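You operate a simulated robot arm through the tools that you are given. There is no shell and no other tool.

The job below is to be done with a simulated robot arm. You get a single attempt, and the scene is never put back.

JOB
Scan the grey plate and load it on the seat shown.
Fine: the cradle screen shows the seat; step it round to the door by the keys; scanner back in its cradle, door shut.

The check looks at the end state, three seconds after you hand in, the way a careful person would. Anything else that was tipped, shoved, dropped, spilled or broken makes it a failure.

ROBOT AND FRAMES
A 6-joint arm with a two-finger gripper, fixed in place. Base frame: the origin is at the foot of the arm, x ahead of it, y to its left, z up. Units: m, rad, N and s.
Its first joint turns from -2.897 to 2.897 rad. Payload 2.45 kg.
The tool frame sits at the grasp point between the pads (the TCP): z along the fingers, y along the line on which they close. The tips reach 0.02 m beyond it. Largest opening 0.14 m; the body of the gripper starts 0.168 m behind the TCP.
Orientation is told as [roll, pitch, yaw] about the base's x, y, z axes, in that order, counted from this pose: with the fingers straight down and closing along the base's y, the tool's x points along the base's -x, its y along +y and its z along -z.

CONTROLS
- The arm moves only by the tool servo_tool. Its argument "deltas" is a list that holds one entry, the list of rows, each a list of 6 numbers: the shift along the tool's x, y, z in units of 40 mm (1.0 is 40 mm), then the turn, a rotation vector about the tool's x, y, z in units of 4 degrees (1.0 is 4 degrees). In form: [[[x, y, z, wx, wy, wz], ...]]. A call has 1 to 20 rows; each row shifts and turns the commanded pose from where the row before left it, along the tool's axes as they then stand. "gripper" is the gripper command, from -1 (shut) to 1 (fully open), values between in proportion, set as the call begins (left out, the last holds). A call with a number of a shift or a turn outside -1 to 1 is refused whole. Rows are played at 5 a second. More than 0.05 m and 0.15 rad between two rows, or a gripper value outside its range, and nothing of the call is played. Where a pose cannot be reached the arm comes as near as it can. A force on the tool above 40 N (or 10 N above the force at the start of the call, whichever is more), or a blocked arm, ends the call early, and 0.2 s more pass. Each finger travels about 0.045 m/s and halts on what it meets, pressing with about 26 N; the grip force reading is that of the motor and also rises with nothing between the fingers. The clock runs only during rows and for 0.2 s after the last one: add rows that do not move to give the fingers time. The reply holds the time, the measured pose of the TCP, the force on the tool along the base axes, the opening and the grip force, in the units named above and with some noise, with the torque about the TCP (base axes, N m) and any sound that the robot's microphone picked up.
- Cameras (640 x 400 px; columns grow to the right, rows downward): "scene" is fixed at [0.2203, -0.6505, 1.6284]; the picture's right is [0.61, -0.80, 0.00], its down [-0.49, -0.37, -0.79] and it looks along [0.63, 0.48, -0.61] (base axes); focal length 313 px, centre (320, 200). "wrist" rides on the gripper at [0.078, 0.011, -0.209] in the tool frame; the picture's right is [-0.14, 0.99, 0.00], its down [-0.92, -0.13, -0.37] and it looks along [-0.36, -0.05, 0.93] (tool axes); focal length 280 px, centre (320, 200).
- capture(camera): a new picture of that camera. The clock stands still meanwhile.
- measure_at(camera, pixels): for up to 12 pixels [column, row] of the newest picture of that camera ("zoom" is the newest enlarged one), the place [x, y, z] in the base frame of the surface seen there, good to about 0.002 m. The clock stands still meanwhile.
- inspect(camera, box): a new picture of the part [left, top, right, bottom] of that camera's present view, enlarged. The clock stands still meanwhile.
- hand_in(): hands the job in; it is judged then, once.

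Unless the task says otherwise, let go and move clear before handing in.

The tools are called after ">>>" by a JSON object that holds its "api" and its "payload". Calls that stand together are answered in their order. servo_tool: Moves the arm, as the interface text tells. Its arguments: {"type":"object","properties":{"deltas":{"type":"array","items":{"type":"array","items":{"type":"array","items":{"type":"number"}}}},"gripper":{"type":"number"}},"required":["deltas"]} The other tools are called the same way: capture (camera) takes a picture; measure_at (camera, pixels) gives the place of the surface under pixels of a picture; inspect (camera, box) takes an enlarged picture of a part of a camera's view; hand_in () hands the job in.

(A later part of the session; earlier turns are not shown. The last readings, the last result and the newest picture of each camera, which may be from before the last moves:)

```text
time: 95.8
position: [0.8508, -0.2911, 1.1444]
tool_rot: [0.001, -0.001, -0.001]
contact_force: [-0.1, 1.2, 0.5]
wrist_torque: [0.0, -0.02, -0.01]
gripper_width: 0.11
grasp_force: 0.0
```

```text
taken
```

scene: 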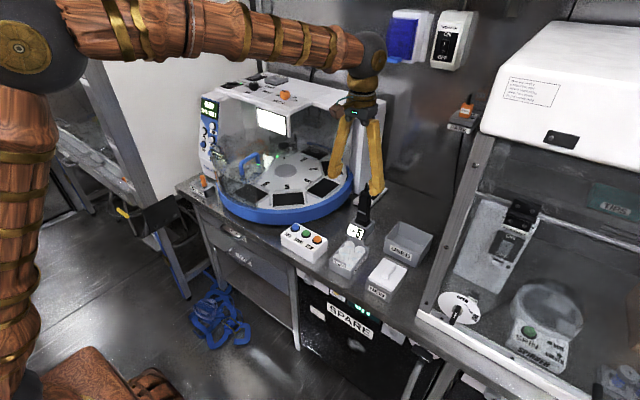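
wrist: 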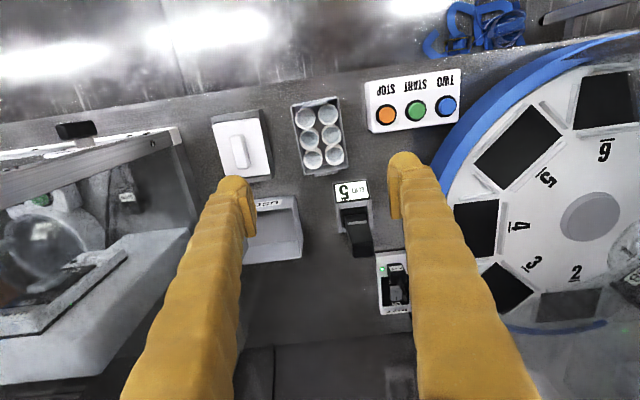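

Above the plate now at (0.851,-0.291). I'll measure the edges of the key box, NEW tray and plate to set a safe finger opening.

>>> {"api": "inspect", "payload": {"camera": "wrist", "box": [200, 60, 400, 200]}}

>>> {"api": "measure_at", "payload": {"camera": "wrist", "pixels": [[368, 100], [372, 120], [371, 129], [268, 175], [262, 130], [258, 113], [293, 112], [337, 100], [346, 160], [303, 170], [270, 150], [320, 135]]}}

>>> {"api": "inspect", "payload": {"camera": "scene", "box": [310, 220, 410, 305]}}

>>> {"api": "measure_at", "payload": {"camera": "zoom", "pixels": [[75, 115], [80, 95], [68, 150], [268, 240], [340, 170], [262, 290], [250, 250], [120, 200], [200, 60], [350, 180], [200, 120], [160, 150]]}}

```text
2.86 times, centred on (300, 130) of wrist
```

zoom: 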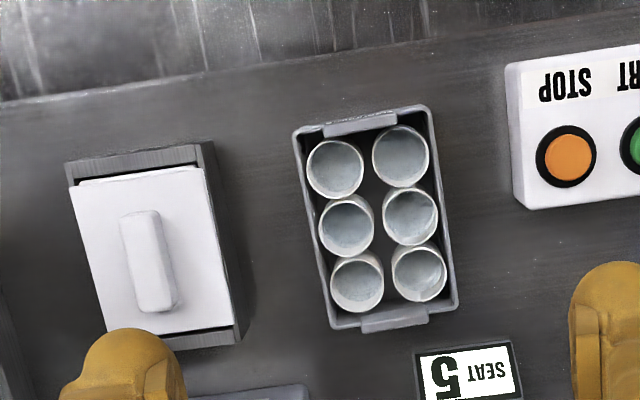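

```text
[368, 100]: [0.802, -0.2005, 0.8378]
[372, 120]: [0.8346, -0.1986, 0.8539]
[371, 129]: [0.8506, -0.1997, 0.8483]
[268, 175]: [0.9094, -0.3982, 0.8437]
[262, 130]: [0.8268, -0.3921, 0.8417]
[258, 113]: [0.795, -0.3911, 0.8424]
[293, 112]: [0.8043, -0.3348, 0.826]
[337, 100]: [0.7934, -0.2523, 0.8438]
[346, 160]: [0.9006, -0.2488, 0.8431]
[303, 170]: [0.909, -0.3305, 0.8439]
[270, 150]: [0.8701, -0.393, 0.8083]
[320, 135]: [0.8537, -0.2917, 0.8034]
```

```text
4.71 times, centred on (360, 262) of scene
```

zoom: 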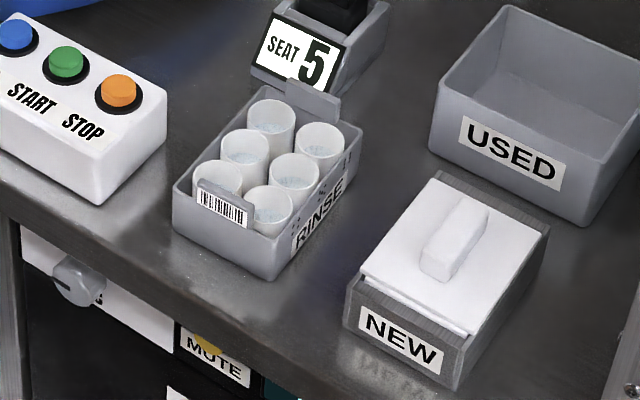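

```text
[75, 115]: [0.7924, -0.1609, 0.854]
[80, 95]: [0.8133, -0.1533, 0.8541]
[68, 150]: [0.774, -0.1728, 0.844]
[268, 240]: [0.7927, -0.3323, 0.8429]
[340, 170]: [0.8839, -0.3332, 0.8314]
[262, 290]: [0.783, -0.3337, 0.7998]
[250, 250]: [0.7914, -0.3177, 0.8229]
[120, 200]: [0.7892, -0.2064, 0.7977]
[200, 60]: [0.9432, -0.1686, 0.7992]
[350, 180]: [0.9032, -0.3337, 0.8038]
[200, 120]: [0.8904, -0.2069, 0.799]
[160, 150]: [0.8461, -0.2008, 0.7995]
```

The plate spans y -0.334 to -0.2485, with 48 mm to the key box and 58 mm to the NEW tray. A 10 cm opening gives safe room on both sides, so I'll set that and descend to grip height.

>>> {"api": "servo_tool", "payload": {"deltas": [[[0, 0, 0.8, 0, 0, 0], [0, 0, 0.8, 0, 0, 0], [0, 0, 0.8, 0, 0, 0], [0, 0, 0.8, 0, 0, 0], [0, 0, 0.8, 0, 0, 0], [0, 0, 0.8, 0, 0, 0], [0, 0, 0, 0, 0, 0]]], "gripper": 0.43}}

>>> {"api": "capture", "payload": {"camera": "wrist"}}

>>> {"api": "inspect", "payload": {"camera": "scene", "box": [300, 190, 420, 300]}}

```text
time: 97.4
position: [0.8491, -0.2929, 0.9535]
tool_rot: [0.0, 0.0, 0.0]
contact_force: [0.2, -0.1, 0.2]
wrist_torque: [0.01, 0.01, 0.01]
gripper_width: 0.1001
grasp_force: 0.0
```

```text
taken
```

wrist: 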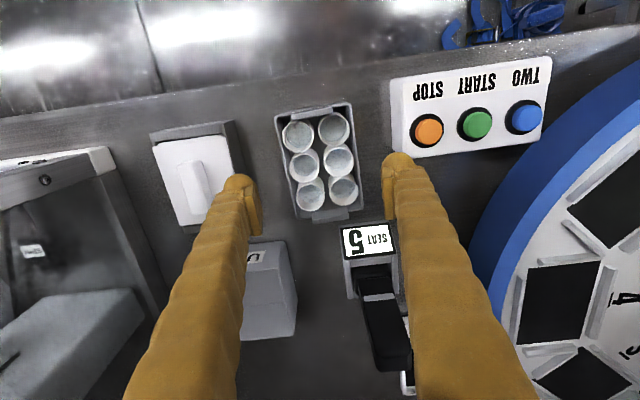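

```text
3.64 times, centred on (360, 245) of scene
```

zoom: 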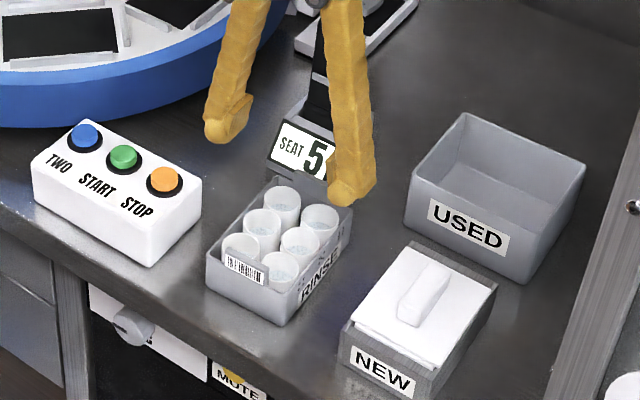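

The fingers line up either side of the plate, clear of the STOP end of the key box and the NEW tray. I'll lower the remaining 118 mm.

>>> {"api": "servo_tool", "payload": {"deltas": [[[0, 0, 0.6, 0, 0, 0], [0, 0, 0.6, 0, 0, 0], [0, 0, 0.6, 0, 0, 0], [0, 0, 0.6, 0, 0, 0], [0, 0, 0.35, 0, 0, 0], [0, 0, 0.2, 0, 0, 0], [0, 0, 0, 0, 0, 0]]]}}

>>> {"api": "capture", "payload": {"camera": "wrist"}}

>>> {"api": "inspect", "payload": {"camera": "scene", "box": [300, 190, 420, 300]}}

```text
time: 99.0
position: [0.8516, -0.291, 0.834]
tool_rot: [-0.001, -0.001, -0.001]
contact_force: [0.1, -0.8, 0.1]
wrist_torque: [-0.04, 0.03, -0.02]
gripper_width: 0.1001
grasp_force: 0.0
```

```text
taken
```

wrist: 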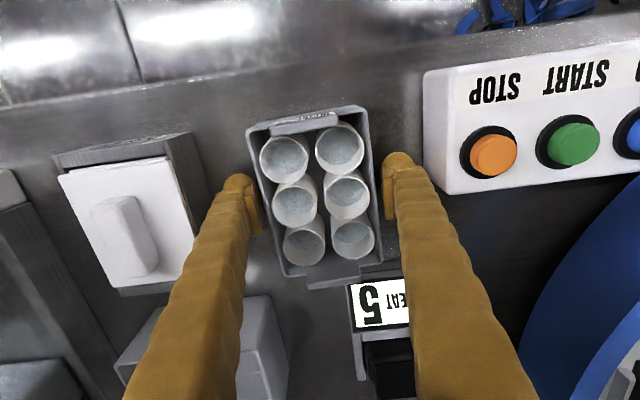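

```text
3.64 times, centred on (360, 245) of scene
```

zoom: 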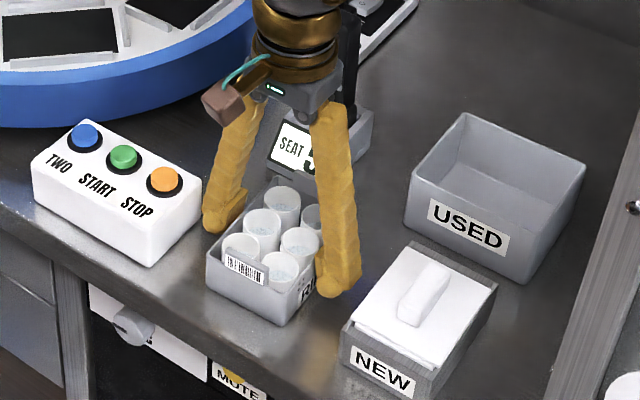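

The pads sit mid-length on both long sides of the plate. I'll close the gripper.

>>> {"api": "servo_tool", "payload": {"deltas": [[[0, 0, 0, 0, 0, 0], [0, 0, 0, 0, 0, 0], [0, 0, 0, 0, 0, 0], [0, 0, 0, 0, 0, 0], [0, 0, 0, 0, 0, 0]]], "gripper": -1}}

>>> {"api": "capture", "payload": {"camera": "wrist"}}

```text
time: 100.2
position: [0.8518, -0.2908, 0.8336]
tool_rot: [0.0, -0.001, 0.0]
contact_force: [0.3, -0.8, 6.6]
wrist_torque: [0.02, 0.0, 0.24]
gripper_width: 0.0885
grasp_force: 25.7
```

```text
taken
```

wrist: 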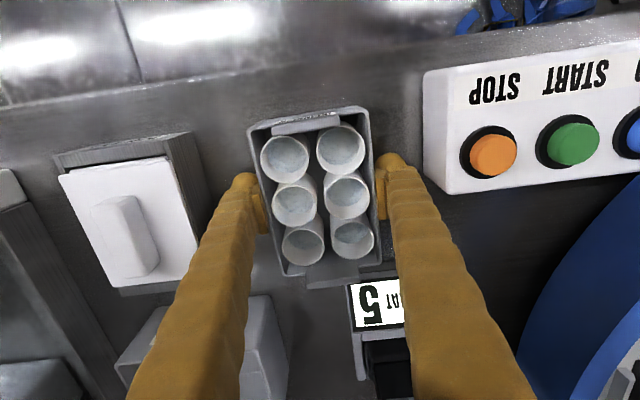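

The plate is held at 88.5 mm width with 26 N. I'll lift gently 2 cm first and check the load and level.

>>> {"api": "servo_tool", "payload": {"deltas": [[[0, 0, -0.1, 0, 0, 0], [0, 0, -0.15, 0, 0, 0], [0, 0, -0.25, 0, 0, 0], [0, 0, 0, 0, 0, 0]]]}}

>>> {"api": "capture", "payload": {"camera": "wrist"}}

>>> {"api": "inspect", "payload": {"camera": "scene", "box": [300, 190, 420, 300]}}

```text
time: 101.2
position: [0.8505, -0.2909, 0.853]
tool_rot: [0.0, -0.001, 0.001]
contact_force: [-0.4, 0.5, -1.5]
wrist_torque: [-0.03, 0.01, 0.0]
gripper_width: 0.0857
grasp_force: 26.0
```

```text
taken
```

wrist: 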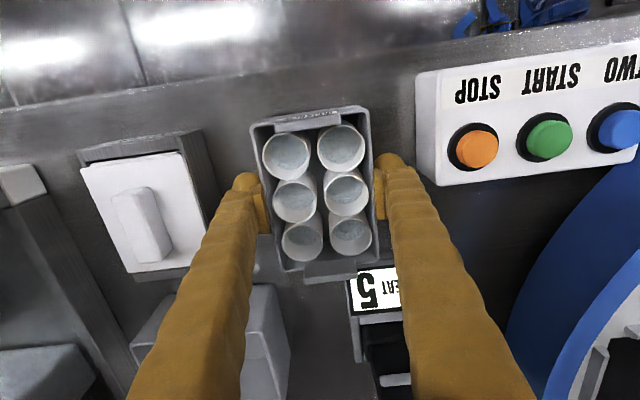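

```text
3.64 times, centred on (360, 245) of scene
```

zoom: 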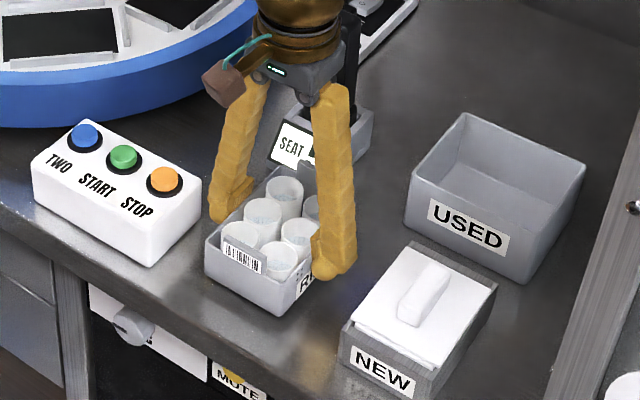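

The plate is off the bench (about 1.5 N load, width now 85.7 mm). I'll measure rim corners to verify that it hangs level and isn't yawed in the grip.

>>> {"api": "inspect", "payload": {"camera": "wrist", "box": [235, 90, 400, 300]}}

>>> {"api": "measure_at", "payload": {"camera": "wrist", "pixels": [[254, 128], [368, 110], [376, 250], [284, 266], [306, 118], [330, 273], [262, 170], [280, 240], [374, 230], [371, 150], [290, 150], [350, 240]]}}

```text
1.90 times, centred on (318, 195) of wrist
```

zoom: 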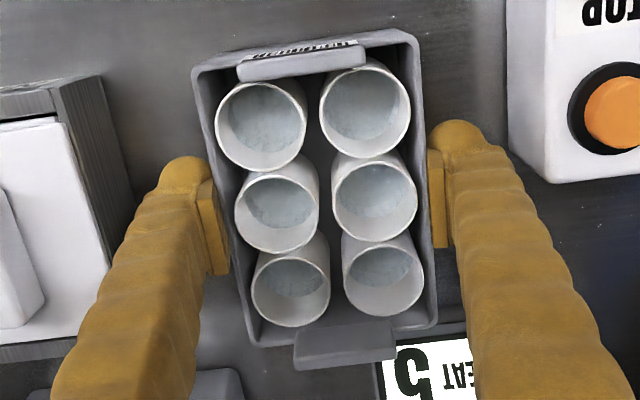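

```text
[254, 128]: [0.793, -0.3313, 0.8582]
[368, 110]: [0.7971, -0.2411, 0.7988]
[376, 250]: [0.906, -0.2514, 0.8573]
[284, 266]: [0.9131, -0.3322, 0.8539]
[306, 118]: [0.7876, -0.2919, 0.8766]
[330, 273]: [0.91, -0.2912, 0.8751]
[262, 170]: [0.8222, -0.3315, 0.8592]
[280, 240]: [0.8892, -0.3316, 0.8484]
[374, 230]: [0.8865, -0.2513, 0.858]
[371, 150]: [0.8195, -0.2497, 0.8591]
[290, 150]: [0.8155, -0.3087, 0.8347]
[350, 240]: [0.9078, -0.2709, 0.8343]
```

The rim is level (all sides z≈0.858), but the plate rose 15 mm while the tool rose 19.5 mm, so it slipped slightly at the start. I'll wait a second and re-measure to be sure it isn't still sliding.

>>> {"api": "servo_tool", "payload": {"deltas": [[[0, 0, 0, 0, 0, 0], [0, 0, 0, 0, 0, 0], [0, 0, 0, 0, 0, 0], [0, 0, 0, 0, 0, 0], [0, 0, 0, 0, 0, 0], [0, 0, 0, 0, 0, 0]]]}}

>>> {"api": "capture", "payload": {"camera": "wrist"}}

>>> {"api": "measure_at", "payload": {"camera": "wrist", "pixels": [[254, 128], [306, 118], [376, 250], [284, 266], [330, 273], [262, 170], [374, 230], [371, 150]]}}

```text
time: 102.6
position: [0.8516, -0.2918, 0.8534]
tool_rot: [0.002, 0.001, 0.001]
contact_force: [0.8, 0.3, -0.6]
wrist_torque: [-0.01, 0.01, 0.03]
gripper_width: 0.0859
grasp_force: 26.2
```

```text
taken
```

wrist: 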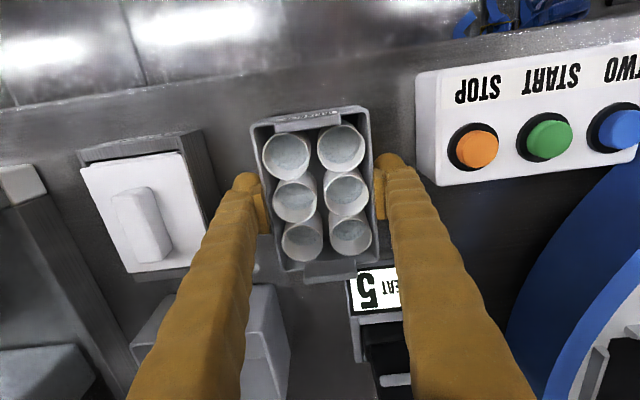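

```text
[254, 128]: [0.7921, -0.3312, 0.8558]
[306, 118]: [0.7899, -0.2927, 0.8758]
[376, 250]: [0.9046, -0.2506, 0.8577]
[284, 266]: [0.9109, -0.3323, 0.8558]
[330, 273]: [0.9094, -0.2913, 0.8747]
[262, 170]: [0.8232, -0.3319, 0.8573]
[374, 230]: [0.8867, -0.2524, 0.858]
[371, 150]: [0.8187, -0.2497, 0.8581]
```

The plate is steady and level, with its bottom 40 mm below the TCP and its centre on the TCP. I'll raise it gently to z≈1.08.

>>> {"api": "servo_tool", "payload": {"deltas": [[[0, 0, -0.2, 0, 0, 0], [0, 0, -0.4, 0, 0, 0], [0, 0, -0.55, 0, 0, 0], [0, 0, -0.55, 0, 0, 0], [0, 0, -0.55, 0, 0, 0], [0, 0, -0.55, 0, 0, 0], [0, 0, -0.55, 0, 0, 0], [0, 0, -0.55, 0, 0, 0], [0, 0, -0.55, 0, 0, 0], [0, 0, -0.55, 0, 0, 0], [0, 0, -0.4, 0, 0, 0], [0, 0, -0.25, 0, 0, 0], [0, 0, 0, 0, 0, 0], [0, 0, 0, 0, 0, 0]]]}}

>>> {"api": "capture", "payload": {"camera": "wrist"}}

>>> {"api": "measure_at", "payload": {"camera": "wrist", "pixels": [[254, 128], [306, 118], [376, 250], [284, 266], [330, 273], [262, 170], [374, 230], [371, 150]]}}

```text
time: 105.6
position: [0.8517, -0.2934, 1.0801]
tool_rot: [-0.001, 0.001, 0.0]
contact_force: [-0.2, 0.8, -1.0]
wrist_torque: [0.02, -0.04, 0.01]
gripper_width: 0.0857
grasp_force: 26.0
```

```text
taken
```

wrist: 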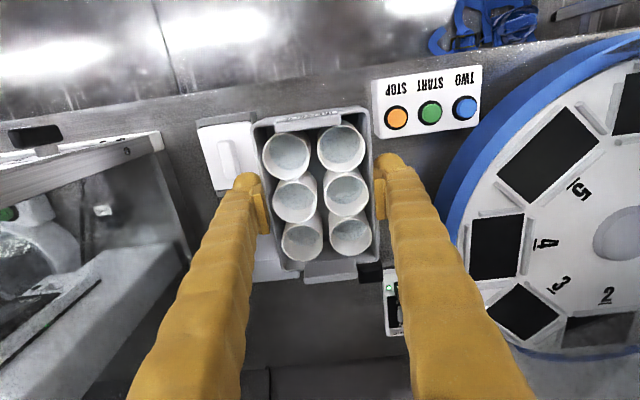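

```text
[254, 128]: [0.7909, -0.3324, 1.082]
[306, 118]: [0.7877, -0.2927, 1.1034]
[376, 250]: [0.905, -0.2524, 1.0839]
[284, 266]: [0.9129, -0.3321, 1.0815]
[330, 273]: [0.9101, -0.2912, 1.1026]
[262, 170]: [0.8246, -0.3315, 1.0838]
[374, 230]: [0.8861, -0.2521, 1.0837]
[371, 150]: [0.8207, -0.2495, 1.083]
```

The plate is still steady in the grip. I'll now turn it +135° in place, well above everything on the bench.

>>> {"api": "servo_tool", "payload": {"deltas": [[[0, 0, 0, 0, 0, -0.5], [0, 0, 0, 0, 0, -1], [0, 0, 0, 0, 0, -1], [0, 0, 0, 0, 0, -1], [0, 0, 0, 0, 0, -1], [0, 0, 0, 0, 0, -1], [0, 0, 0, 0, 0, -1], [0, 0, 0, 0, 0, -1], [0, 0, 0, 0, 0, -1], [0, 0, 0, 0, 0, -1], [0, 0, 0, 0, 0, -1], [0, 0, 0, 0, 0, -1], [0, 0, 0, 0, 0, -1], [0, 0, 0, 0, 0, -1], [0, 0, 0, 0, 0, -1], [0, 0, 0, 0, 0, -1], [0, 0, 0, 0, 0, -1], [0, 0, 0, 0, 0, -0.5]]]}}

>>> {"api": "servo_tool", "payload": {"deltas": [[[0, 0, 0, 0, 0, -0.5], [0, 0, 0, 0, 0, -1], [0, 0, 0, 0, 0, -1], [0, 0, 0, 0, 0, -1], [0, 0, 0, 0, 0, -1], [0, 0, 0, 0, 0, -1], [0, 0, 0, 0, 0, -1], [0, 0, 0, 0, 0, -1], [0, 0, 0, 0, 0, -1], [0, 0, 0, 0, 0, -1], [0, 0, 0, 0, 0, -1], [0, 0, 0, 0, 0, -1], [0, 0, 0, 0, 0, -1], [0, 0, 0, 0, 0, -1], [0, 0, 0, 0, 0, -1], [0, 0, 0, 0, 0, -1], [0, 0, 0, 0, 0, -1], [0, 0, 0, 0, 0, -0.25], [0, 0, 0, 0, 0, 0], [0, 0, 0, 0, 0, 0]]]}}

>>> {"api": "capture", "payload": {"camera": "wrist"}}

>>> {"api": "capture", "payload": {"camera": "scene"}}

```text
time: 109.4
position: [0.8513, -0.2917, 1.0796]
tool_rot: [0.001, -0.001, 1.188]
contact_force: [-0.2, 0.8, -0.7]
wrist_torque: [-0.02, -0.01, 0.0]
gripper_width: 0.0854
grasp_force: 26.0
```

```text
time: 113.6
position: [0.8509, -0.2913, 1.079]
tool_rot: [0.001, 0.0, 2.356]
contact_force: [-0.6, -0.8, -2.0]
wrist_torque: [-0.05, 0.0, 0.0]
gripper_width: 0.0856
grasp_force: 26.0
```

```text
taken
```

wrist: 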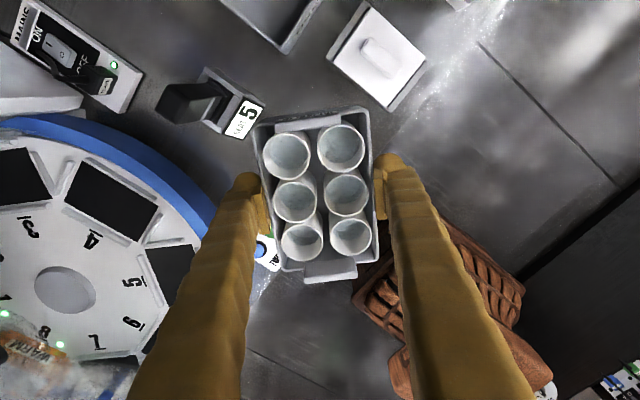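

```text
taken
```

scene: 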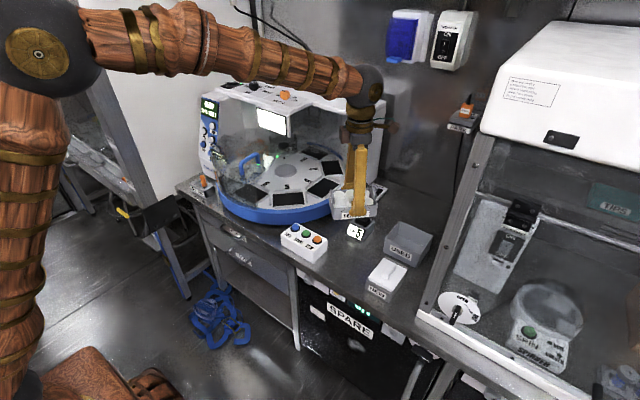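

The yaw is exactly 135° (2.356 rad) and the plate is steady. I'll check which faces of the plate show now.

>>> {"api": "inspect", "payload": {"camera": "scene", "box": [310, 150, 400, 240]}}

>>> {"api": "inspect", "payload": {"camera": "scene", "box": [215, 130, 345, 230]}}

```text
4.44 times, centred on (355, 195) of scene
```

zoom: 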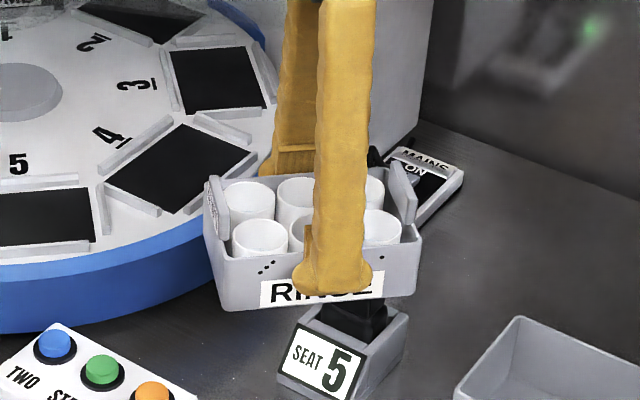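

```text
4.00 times, centred on (280, 180) of scene
```

zoom: 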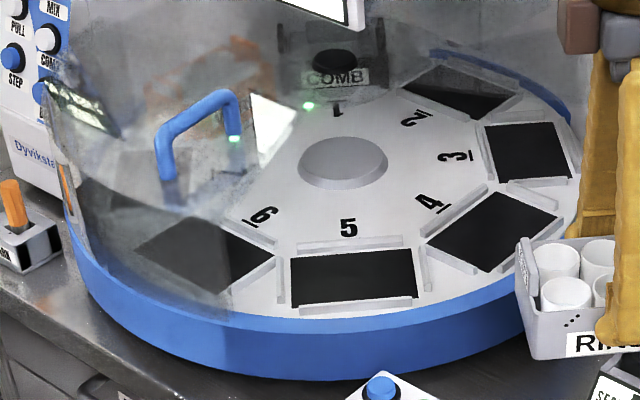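

The plate carries RINSE on both long sides, so the orientation is fine either way. I'll carry it smoothly across at z≈1.08 to over seat 5.

>>> {"api": "servo_tool", "payload": {"deltas": [[[-0.155, -0.224, 0, 0, 0, 0], [-0.31, -0.449, 0, 0, 0, 0], [-0.31, -0.449, 0, 0, 0, 0], [-0.31, -0.449, 0, 0, 0, 0], [-0.31, -0.449, 0, 0, 0, 0], [-0.31, -0.449, 0, 0, 0, 0], [-0.31, -0.449, 0, 0, 0, 0], [-0.31, -0.449, 0, 0, 0, 0], [-0.31, -0.449, 0, 0, 0, 0], [-0.31, -0.449, 0, 0, 0, 0], [-0.31, -0.449, 0, 0, 0, 0], [-0.31, -0.449, 0, 0, 0, 0], [-0.31, -0.449, 0, 0, 0, 0], [-0.31, -0.449, 0, 0, 0, 0], [-0.31, -0.449, 0, 0, 0, 0], [-0.155, -0.224, 0, 0, 0, 0], [0, 0, 0, 0, 0, 0], [0, 0, 0, 0, 0, 0]]]}}

>>> {"api": "capture", "payload": {"camera": "wrist"}}

>>> {"api": "capture", "payload": {"camera": "scene"}}

>>> {"api": "inspect", "payload": {"camera": "scene", "box": [220, 100, 360, 230]}}

```text
time: 117.4
position: [0.9106, 0.0303, 1.0796]
tool_rot: [-0.001, 0.0, 2.356]
contact_force: [-0.2, -0.9, -1.2]
wrist_torque: [0.01, 0.0, -0.04]
gripper_width: 0.0853
grasp_force: 26.0
```

```text
taken
```

wrist: 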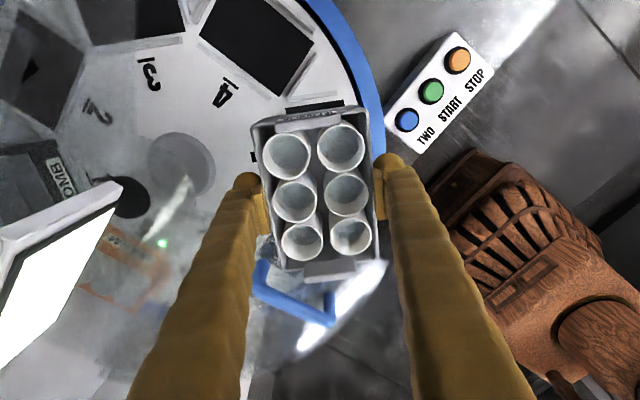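

```text
taken
```

scene: 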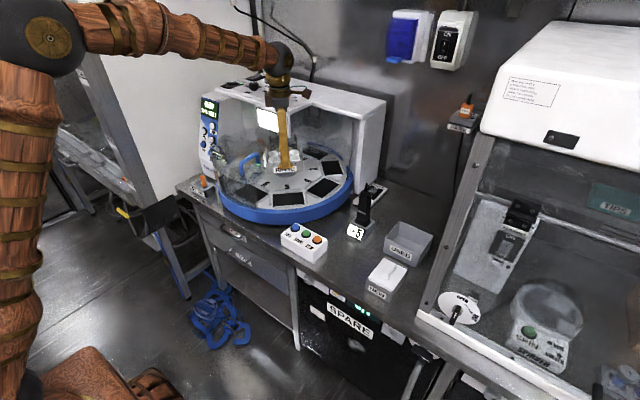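

```text
3.08 times, centred on (290, 165) of scene
```

zoom: 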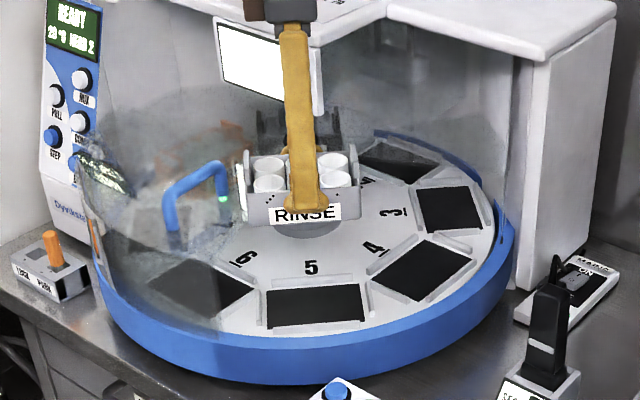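

The plate hangs over seat 5, and the handle is close behind its left end (wrist px 295,300). I'll measure the handle and hood edge positions relative to the plate before lowering.

>>> {"api": "inspect", "payload": {"camera": "wrist", "box": [220, 220, 400, 340]}}

>>> {"api": "measure_at", "payload": {"camera": "wrist", "pixels": [[258, 290], [275, 298], [295, 307], [315, 315], [330, 320], [262, 268], [330, 300], [285, 268], [330, 273], [378, 252], [360, 290], [270, 240]]}}

>>> {"api": "measure_at", "payload": {"camera": "scene", "pixels": [[258, 156], [250, 158], [244, 163], [258, 163], [243, 172], [273, 175], [268, 160], [262, 180], [266, 190], [270, 200], [262, 206], [268, 208]]}}

```text
3.33 times, centred on (310, 280) of wrist
```

zoom: 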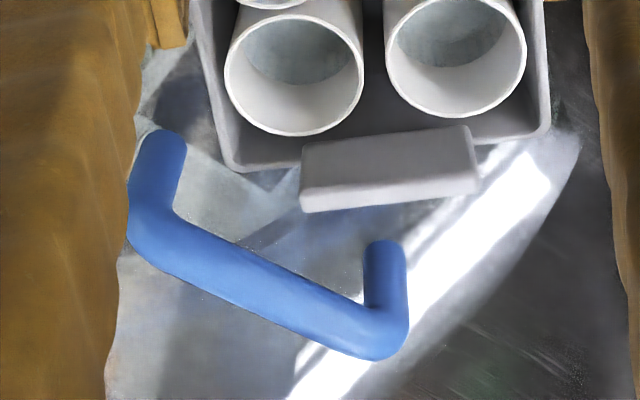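

```text
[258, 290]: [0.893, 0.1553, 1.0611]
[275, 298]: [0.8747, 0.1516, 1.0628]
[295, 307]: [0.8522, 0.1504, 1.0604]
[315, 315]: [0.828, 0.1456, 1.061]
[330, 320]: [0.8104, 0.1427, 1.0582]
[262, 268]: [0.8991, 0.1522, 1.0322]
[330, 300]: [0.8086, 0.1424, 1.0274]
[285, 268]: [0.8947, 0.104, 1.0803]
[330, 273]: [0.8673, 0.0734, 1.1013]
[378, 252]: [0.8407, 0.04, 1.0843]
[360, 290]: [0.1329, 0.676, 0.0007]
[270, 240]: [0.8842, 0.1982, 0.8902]
```

```text
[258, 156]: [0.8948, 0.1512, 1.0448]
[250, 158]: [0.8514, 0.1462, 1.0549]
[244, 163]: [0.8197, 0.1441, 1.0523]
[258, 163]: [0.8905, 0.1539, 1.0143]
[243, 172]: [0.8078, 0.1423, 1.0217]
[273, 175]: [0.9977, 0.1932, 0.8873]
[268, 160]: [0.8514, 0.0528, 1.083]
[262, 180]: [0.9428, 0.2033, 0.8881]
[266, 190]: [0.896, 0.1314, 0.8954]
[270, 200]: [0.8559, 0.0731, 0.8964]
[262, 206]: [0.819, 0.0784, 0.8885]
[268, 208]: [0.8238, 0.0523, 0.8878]
```

The handle and door have swung to about -173°, leaving the fixed hood edge around -158°, only ~5 mm from the plate's left-inner corner (0.8947,0.104). I'll nudge the plate 5 mm away from that edge, then lower it below the hood top and re-check.

>>> {"api": "servo_tool", "payload": {"deltas": [[[0.15, 0, 0, 0, 0, 0], [0, 0, 0.3, 0, 0, 0], [0, 0, 0.4, 0, 0, 0], [0, 0, 0.4, 0, 0, 0], [0, 0, 0.4, 0, 0, 0], [0, 0, 0, 0, 0, 0]]]}}

>>> {"api": "capture", "payload": {"camera": "wrist"}}

>>> {"api": "inspect", "payload": {"camera": "scene", "box": [220, 120, 350, 230]}}

>>> {"api": "inspect", "payload": {"camera": "wrist", "box": [220, 200, 400, 320]}}

```text
time: 118.8
position: [0.9146, 0.0257, 1.0185]
tool_rot: [0.0, 0.0, 2.356]
contact_force: [-0.7, -0.1, -1.0]
wrist_torque: [0.0, -0.01, 0.01]
gripper_width: 0.0854
grasp_force: 26.0
```

```text
taken
```

wrist: 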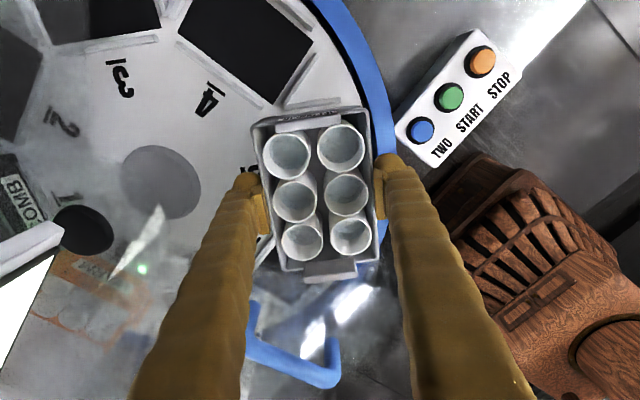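

```text
3.64 times, centred on (285, 175) of scene
```

zoom: 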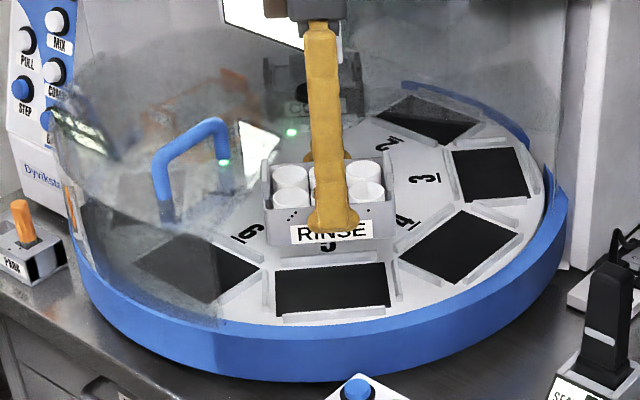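

```text
3.33 times, centred on (310, 260) of wrist
```

zoom: 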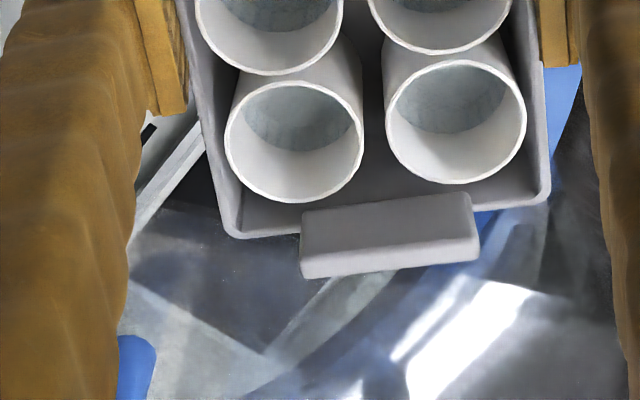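

No contact force so far, and the plate bottom is already below the hood top. I'll continue down to about z=0.965.

>>> {"api": "servo_tool", "payload": {"deltas": [[[0, 0, 0.35, 0, 0, 0], [0, 0, 0.35, 0, 0, 0], [0, 0, 0.35, 0, 0, 0], [0, 0, 0.25, 0, 0, 0], [0, 0, 0, 0, 0, 0]]]}}

>>> {"api": "capture", "payload": {"camera": "wrist"}}

>>> {"api": "inspect", "payload": {"camera": "scene", "box": [240, 150, 340, 230]}}

>>> {"api": "inspect", "payload": {"camera": "wrist", "box": [200, 80, 420, 320]}}

```text
time: 120.0
position: [0.9147, 0.0259, 0.967]
tool_rot: [0.001, 0.0, 2.356]
contact_force: [0.2, -0.1, -1.1]
wrist_torque: [0.01, 0.01, 0.02]
gripper_width: 0.0858
grasp_force: 26.1
```

```text
taken
```

wrist: 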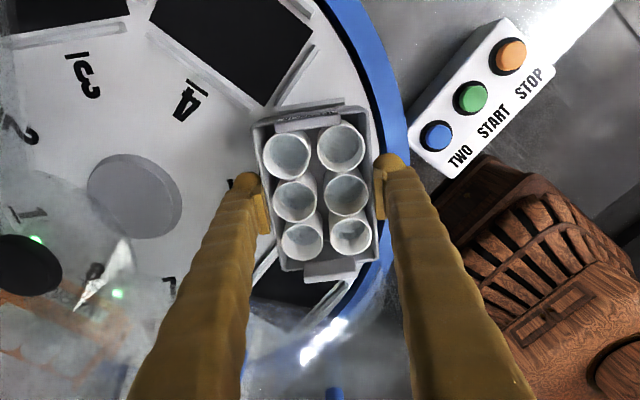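

```text
5.00 times, centred on (290, 190) of scene
```

zoom: 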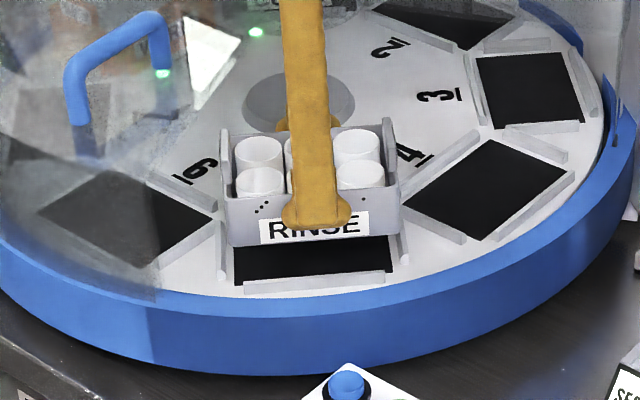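

```text
1.67 times, centred on (310, 200) of wrist
```

zoom: 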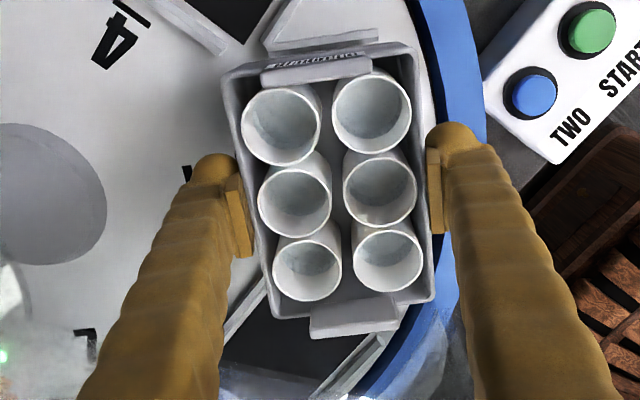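

The plate is now below the hood top with no contact, 26 mm above the rails. I'll shift back the 6 mm to centre on the seat, lower to just above the rails, and check alignment.

>>> {"api": "servo_tool", "payload": {"deltas": [[[-0.15, 0, 0, 0, 0, 0], [0, 0, 0.3, 0, 0, 0], [0, 0, 0.2, 0, 0, 0], [0, 0, 0, 0, 0, 0], [0, 0, 0, 0, 0, 0]]]}}

>>> {"api": "capture", "payload": {"camera": "wrist"}}

>>> {"api": "inspect", "payload": {"camera": "scene", "box": [250, 165, 330, 225]}}

>>> {"api": "inspect", "payload": {"camera": "wrist", "box": [200, 80, 420, 320]}}

>>> {"api": "measure_at", "payload": {"camera": "zoom", "pixels": [[225, 80], [405, 50], [433, 290], [275, 312], [320, 60], [350, 325], [300, 40], [260, 290], [245, 150], [428, 180], [330, 30], [380, 345]]}}

```text
time: 121.2
position: [0.9096, 0.0322, 0.9479]
tool_rot: [0.001, -0.001, 2.356]
contact_force: [0.9, -0.1, -0.2]
wrist_torque: [-0.03, 0.04, 0.01]
gripper_width: 0.0856
grasp_force: 26.2
```

```text
taken
```

wrist: 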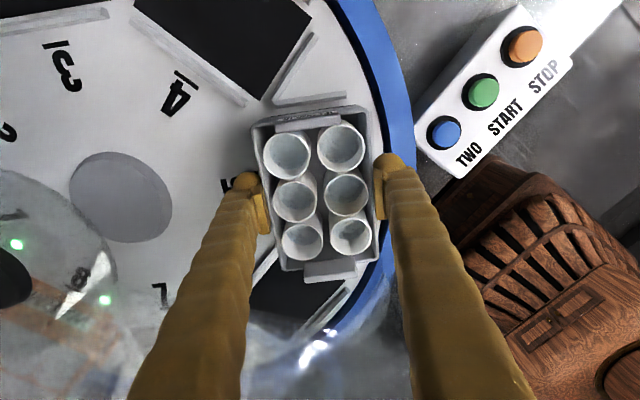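

```text
6.67 times, centred on (290, 195) of scene
```

zoom: 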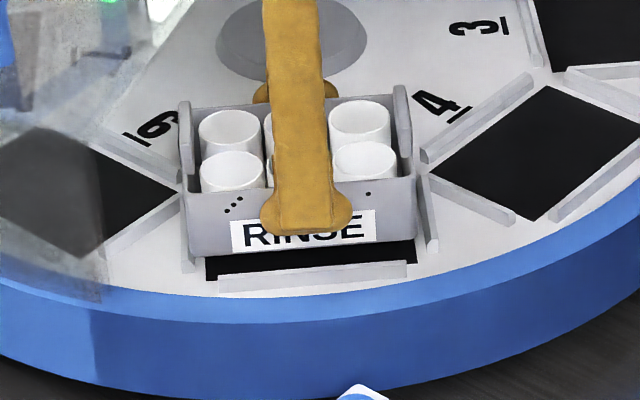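

```text
1.67 times, centred on (310, 200) of wrist
```

zoom: 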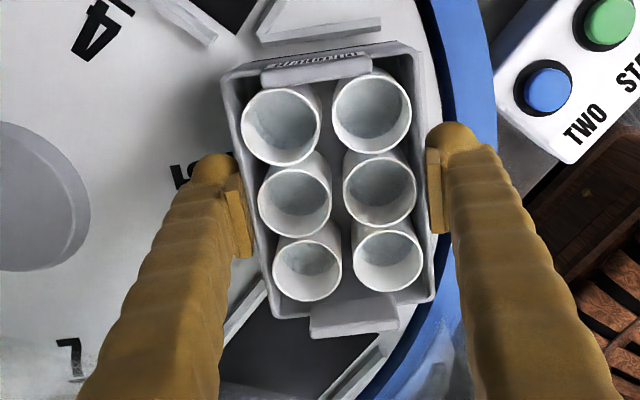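

```text
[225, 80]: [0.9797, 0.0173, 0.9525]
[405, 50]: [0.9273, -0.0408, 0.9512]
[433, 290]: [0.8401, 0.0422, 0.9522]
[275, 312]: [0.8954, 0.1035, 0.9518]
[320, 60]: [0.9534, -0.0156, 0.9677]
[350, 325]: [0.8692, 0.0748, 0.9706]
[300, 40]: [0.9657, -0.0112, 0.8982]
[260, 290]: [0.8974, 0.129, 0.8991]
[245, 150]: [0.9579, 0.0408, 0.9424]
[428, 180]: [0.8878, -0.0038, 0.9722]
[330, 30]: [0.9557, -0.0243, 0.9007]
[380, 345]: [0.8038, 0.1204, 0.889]
```

The plate's measured corners give a centre of (0.9106,0.0306), within about 1 mm of the seat's (0.9098,0.0305). I'll check the end-rail gaps closely in the scene view before the final lowering.

>>> {"api": "inspect", "payload": {"camera": "scene", "box": [262, 190, 286, 212]}}

>>> {"api": "inspect", "payload": {"camera": "scene", "box": [290, 185, 314, 208]}}

>>> {"api": "inspect", "payload": {"camera": "wrist", "box": [240, 220, 400, 330]}}

>>> {"api": "inspect", "payload": {"camera": "wrist", "box": [240, 80, 400, 140]}}

```text
16.00 times, centred on (274, 201) of scene
```

zoom: 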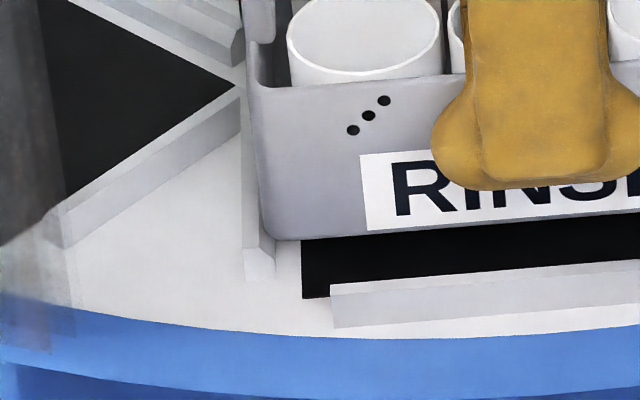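

```text
16.00 times, centred on (302, 196) of scene
```

zoom: 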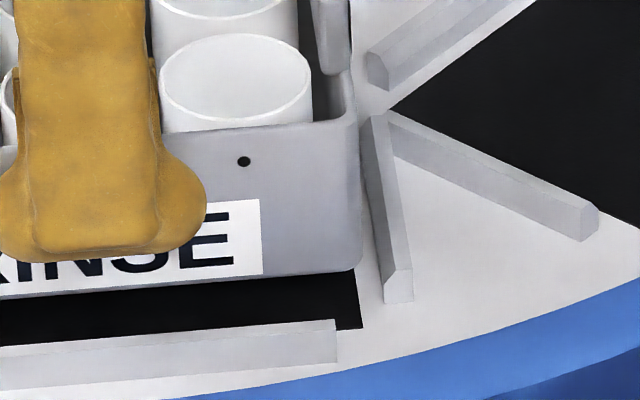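

```text
3.64 times, centred on (320, 275) of wrist
```

zoom: 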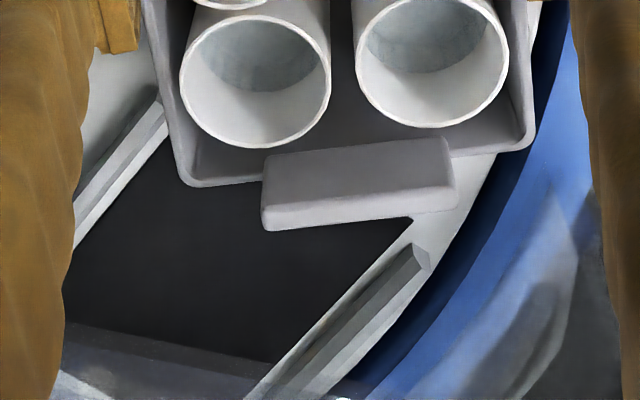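

```text
4.00 times, centred on (320, 110) of wrist
```

zoom: 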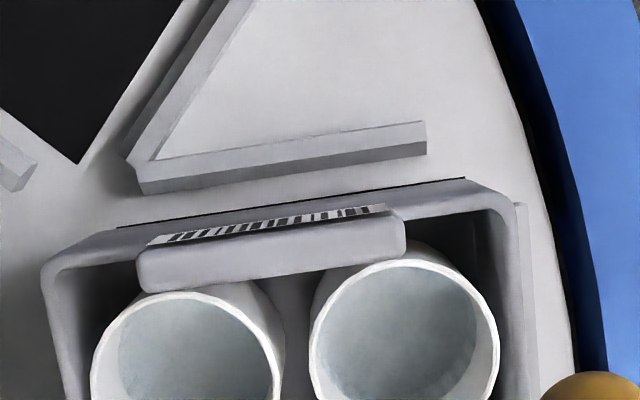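

The scene and wrist close-ups disagree slightly on lengthwise centring. I'll measure the pad corners, rails and plate bottom corners directly on the enlarged scene pictures.

>>> {"api": "inspect", "payload": {"camera": "scene", "box": [262, 190, 286, 212]}}

>>> {"api": "measure_at", "payload": {"camera": "zoom", "pixels": [[308, 292], [308, 262], [267, 230], [263, 180], [258, 100], [246, 200], [262, 265], [290, 280], [400, 275], [330, 290], [300, 215], [256, 268]]}}

>>> {"api": "inspect", "payload": {"camera": "scene", "box": [290, 185, 314, 208]}}

>>> {"api": "measure_at", "payload": {"camera": "zoom", "pixels": [[355, 322], [350, 290], [354, 258], [354, 180], [350, 110], [375, 140], [395, 280], [385, 200], [200, 340], [330, 325], [370, 300], [320, 240]]}}

```text
16.00 times, centred on (274, 201) of scene
```

zoom: 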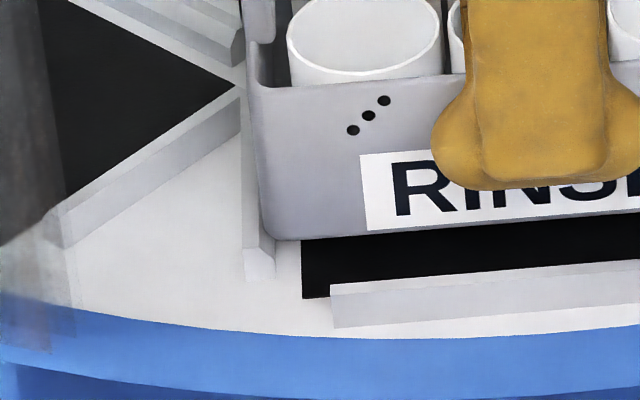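

```text
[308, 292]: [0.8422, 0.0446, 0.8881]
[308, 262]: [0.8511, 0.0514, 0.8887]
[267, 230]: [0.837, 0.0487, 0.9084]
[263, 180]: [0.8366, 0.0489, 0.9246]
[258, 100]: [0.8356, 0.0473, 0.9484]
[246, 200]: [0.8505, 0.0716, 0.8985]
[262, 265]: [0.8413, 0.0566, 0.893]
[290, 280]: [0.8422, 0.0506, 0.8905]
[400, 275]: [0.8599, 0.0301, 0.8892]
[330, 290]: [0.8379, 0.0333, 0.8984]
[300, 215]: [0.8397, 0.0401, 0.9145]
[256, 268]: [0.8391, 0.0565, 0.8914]
```

```text
16.00 times, centred on (302, 196) of scene
```

zoom: 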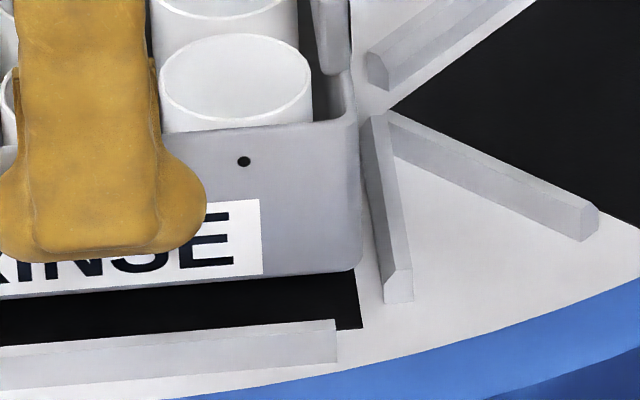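

```text
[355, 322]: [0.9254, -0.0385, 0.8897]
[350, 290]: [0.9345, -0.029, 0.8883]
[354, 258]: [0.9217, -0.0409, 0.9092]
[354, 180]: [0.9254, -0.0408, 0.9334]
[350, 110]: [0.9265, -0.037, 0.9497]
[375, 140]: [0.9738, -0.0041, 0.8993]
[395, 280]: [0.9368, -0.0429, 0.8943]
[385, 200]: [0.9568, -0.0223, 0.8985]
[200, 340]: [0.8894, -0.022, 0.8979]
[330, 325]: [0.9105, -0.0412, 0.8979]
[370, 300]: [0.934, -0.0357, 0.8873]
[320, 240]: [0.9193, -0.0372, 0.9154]
```

The scene pictures suggest the plate sits about 4 mm toward the hood-side end rail, while the wrist view suggests it's nearly centred. I'll zoom in at the barcode end in the wrist view to settle this before lowering.

>>> {"api": "inspect", "payload": {"camera": "wrist", "box": [280, 90, 350, 125]}}

>>> {"api": "measure_at", "payload": {"camera": "zoom", "pixels": [[300, 120], [300, 150], [300, 175], [300, 195], [300, 215], [300, 250], [420, 100], [420, 130], [420, 160], [420, 180], [420, 200], [420, 240]]}}

```text
9.14 times, centred on (315, 108) of wrist
```

zoom: 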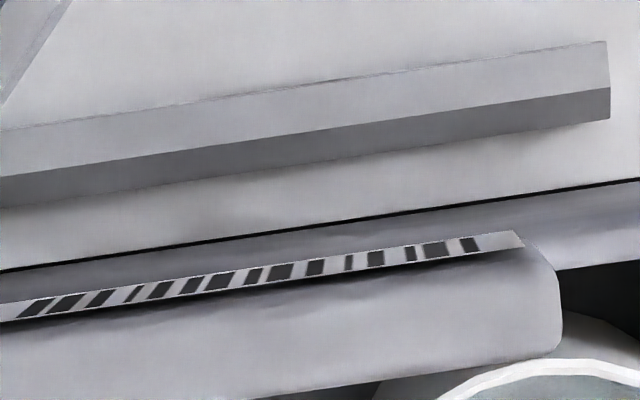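

```text
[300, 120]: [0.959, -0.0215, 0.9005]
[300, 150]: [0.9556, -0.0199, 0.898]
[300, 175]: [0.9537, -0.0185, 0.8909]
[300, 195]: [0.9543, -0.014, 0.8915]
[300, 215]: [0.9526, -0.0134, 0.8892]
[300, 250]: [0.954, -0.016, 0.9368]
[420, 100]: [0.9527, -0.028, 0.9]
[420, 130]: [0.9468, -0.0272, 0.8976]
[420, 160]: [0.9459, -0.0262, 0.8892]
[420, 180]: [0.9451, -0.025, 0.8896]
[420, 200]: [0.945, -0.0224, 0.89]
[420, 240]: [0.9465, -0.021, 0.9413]
```

At the barcode end the pad edge lines up with the plate's bottom edge (wrist zoom black line), and at the other end the plate overhangs the pad by about 7 mm. So the plate needs to move about 3 mm toward the barcode end and 1 mm outward. I'll apply that and re-check both ends.

>>> {"api": "servo_tool", "payload": {"deltas": [[[0.04, 0.013, 0, 0, 0, 0], [0.04, 0.012, 0, 0, 0, 0], [0, 0, 0, 0, 0, 0]]]}}

>>> {"api": "inspect", "payload": {"camera": "scene", "box": [262, 190, 286, 212]}}

>>> {"api": "inspect", "payload": {"camera": "scene", "box": [290, 185, 314, 208]}}

>>> {"api": "inspect", "payload": {"camera": "wrist", "box": [280, 90, 350, 125]}}

```text
time: 122.0
position: [0.9115, 0.0276, 0.9473]
tool_rot: [0.0, 0.001, 2.357]
contact_force: [-0.7, -0.1, -1.3]
wrist_torque: [0.01, -0.03, -0.01]
gripper_width: 0.0855
grasp_force: 25.8
```

```text
16.00 times, centred on (274, 201) of scene
```

zoom: 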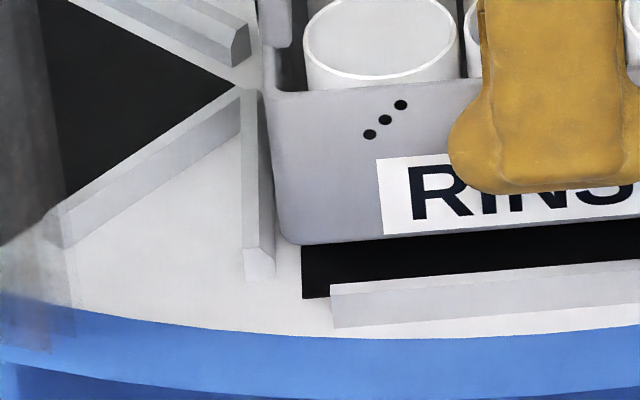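

```text
16.00 times, centred on (302, 196) of scene
```

zoom: 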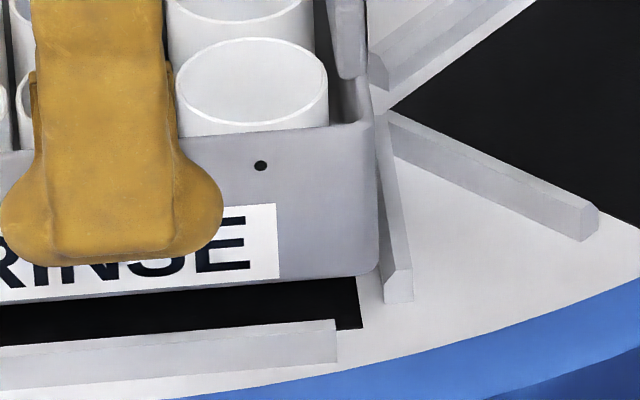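

```text
9.14 times, centred on (315, 108) of wrist
```

zoom: 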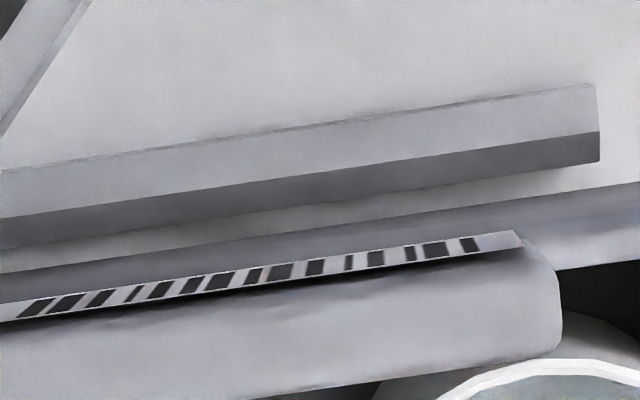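

Now both ends look even, with about 2–3 mm gaps to each end rail once lowered. I'll lower 12 mm slowly with a half-millimetre outward trim and check force.

>>> {"api": "servo_tool", "payload": {"deltas": [[[0, 0.0125, 0.06, 0, 0, 0], [0, 0, 0.08, 0, 0, 0], [0, 0, 0.08, 0, 0, 0], [0, 0, 0.08, 0, 0, 0], [0, 0, 0, 0, 0, 0]]]}}

>>> {"api": "inspect", "payload": {"camera": "scene", "box": [262, 190, 286, 212]}}

>>> {"api": "inspect", "payload": {"camera": "scene", "box": [290, 185, 314, 208]}}

```text
time: 123.2
position: [0.911, 0.0279, 0.9347]
tool_rot: [0.001, -0.001, 2.356]
contact_force: [-0.2, -0.3, -1.3]
wrist_torque: [0.02, 0.03, 0.03]
gripper_width: 0.0855
grasp_force: 26.0
```

```text
16.00 times, centred on (274, 201) of scene
```

zoom: 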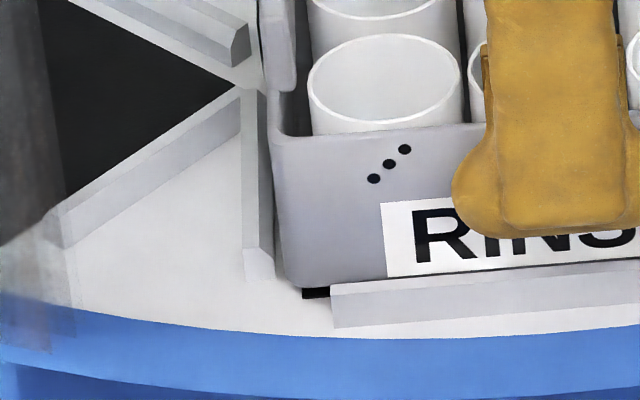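

```text
16.00 times, centred on (302, 196) of scene
```

zoom: 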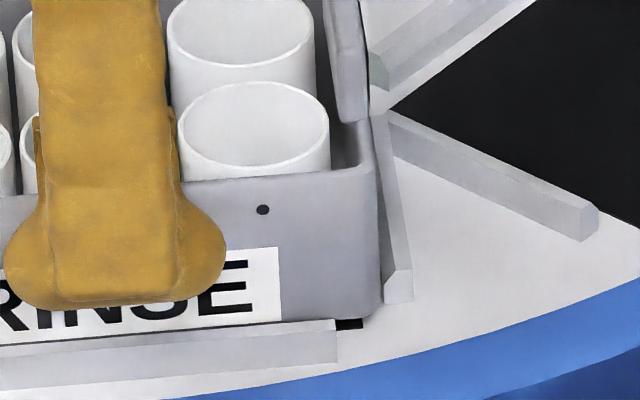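

The plate is now inside all four rails with clear gaps, and still no contact force. I'll lower the last few millimetres in 1.5 mm steps until it rests.

>>> {"api": "servo_tool", "payload": {"deltas": [[[0, 0, 0.04, 0, 0, 0], [0, 0, 0.04, 0, 0, 0], [0, 0, 0, 0, 0, 0]]]}}

>>> {"api": "inspect", "payload": {"camera": "scene", "box": [265, 175, 315, 212]}}

```text
time: 124.0
position: [0.9124, 0.0283, 0.932]
tool_rot: [0.002, 0.0, 2.357]
contact_force: [1.1, -0.2, -1.5]
wrist_torque: [0.0, 0.01, 0.02]
gripper_width: 0.0852
grasp_force: 25.9
```

```text
10.81 times, centred on (290, 194) of scene
```

zoom: 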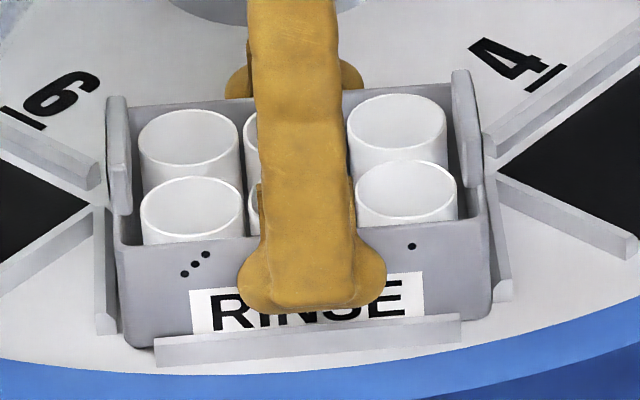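

Still hanging freely, with no upward force yet. I'll continue down in small steps.

>>> {"api": "servo_tool", "payload": {"deltas": [[[0, 0, 0.03, 0, 0, 0], [0, 0, 0.03, 0, 0, 0], [0, 0, 0, 0, 0, 0]]]}}

```text
time: 124.8
position: [0.9114, 0.0275, 0.9296]
tool_rot: [-0.001, -0.001, 2.358]
contact_force: [0.0, 2.7, 14.3]
wrist_torque: [0.05, 0.61, 0.06]
gripper_width: 0.0854
grasp_force: 25.8
```

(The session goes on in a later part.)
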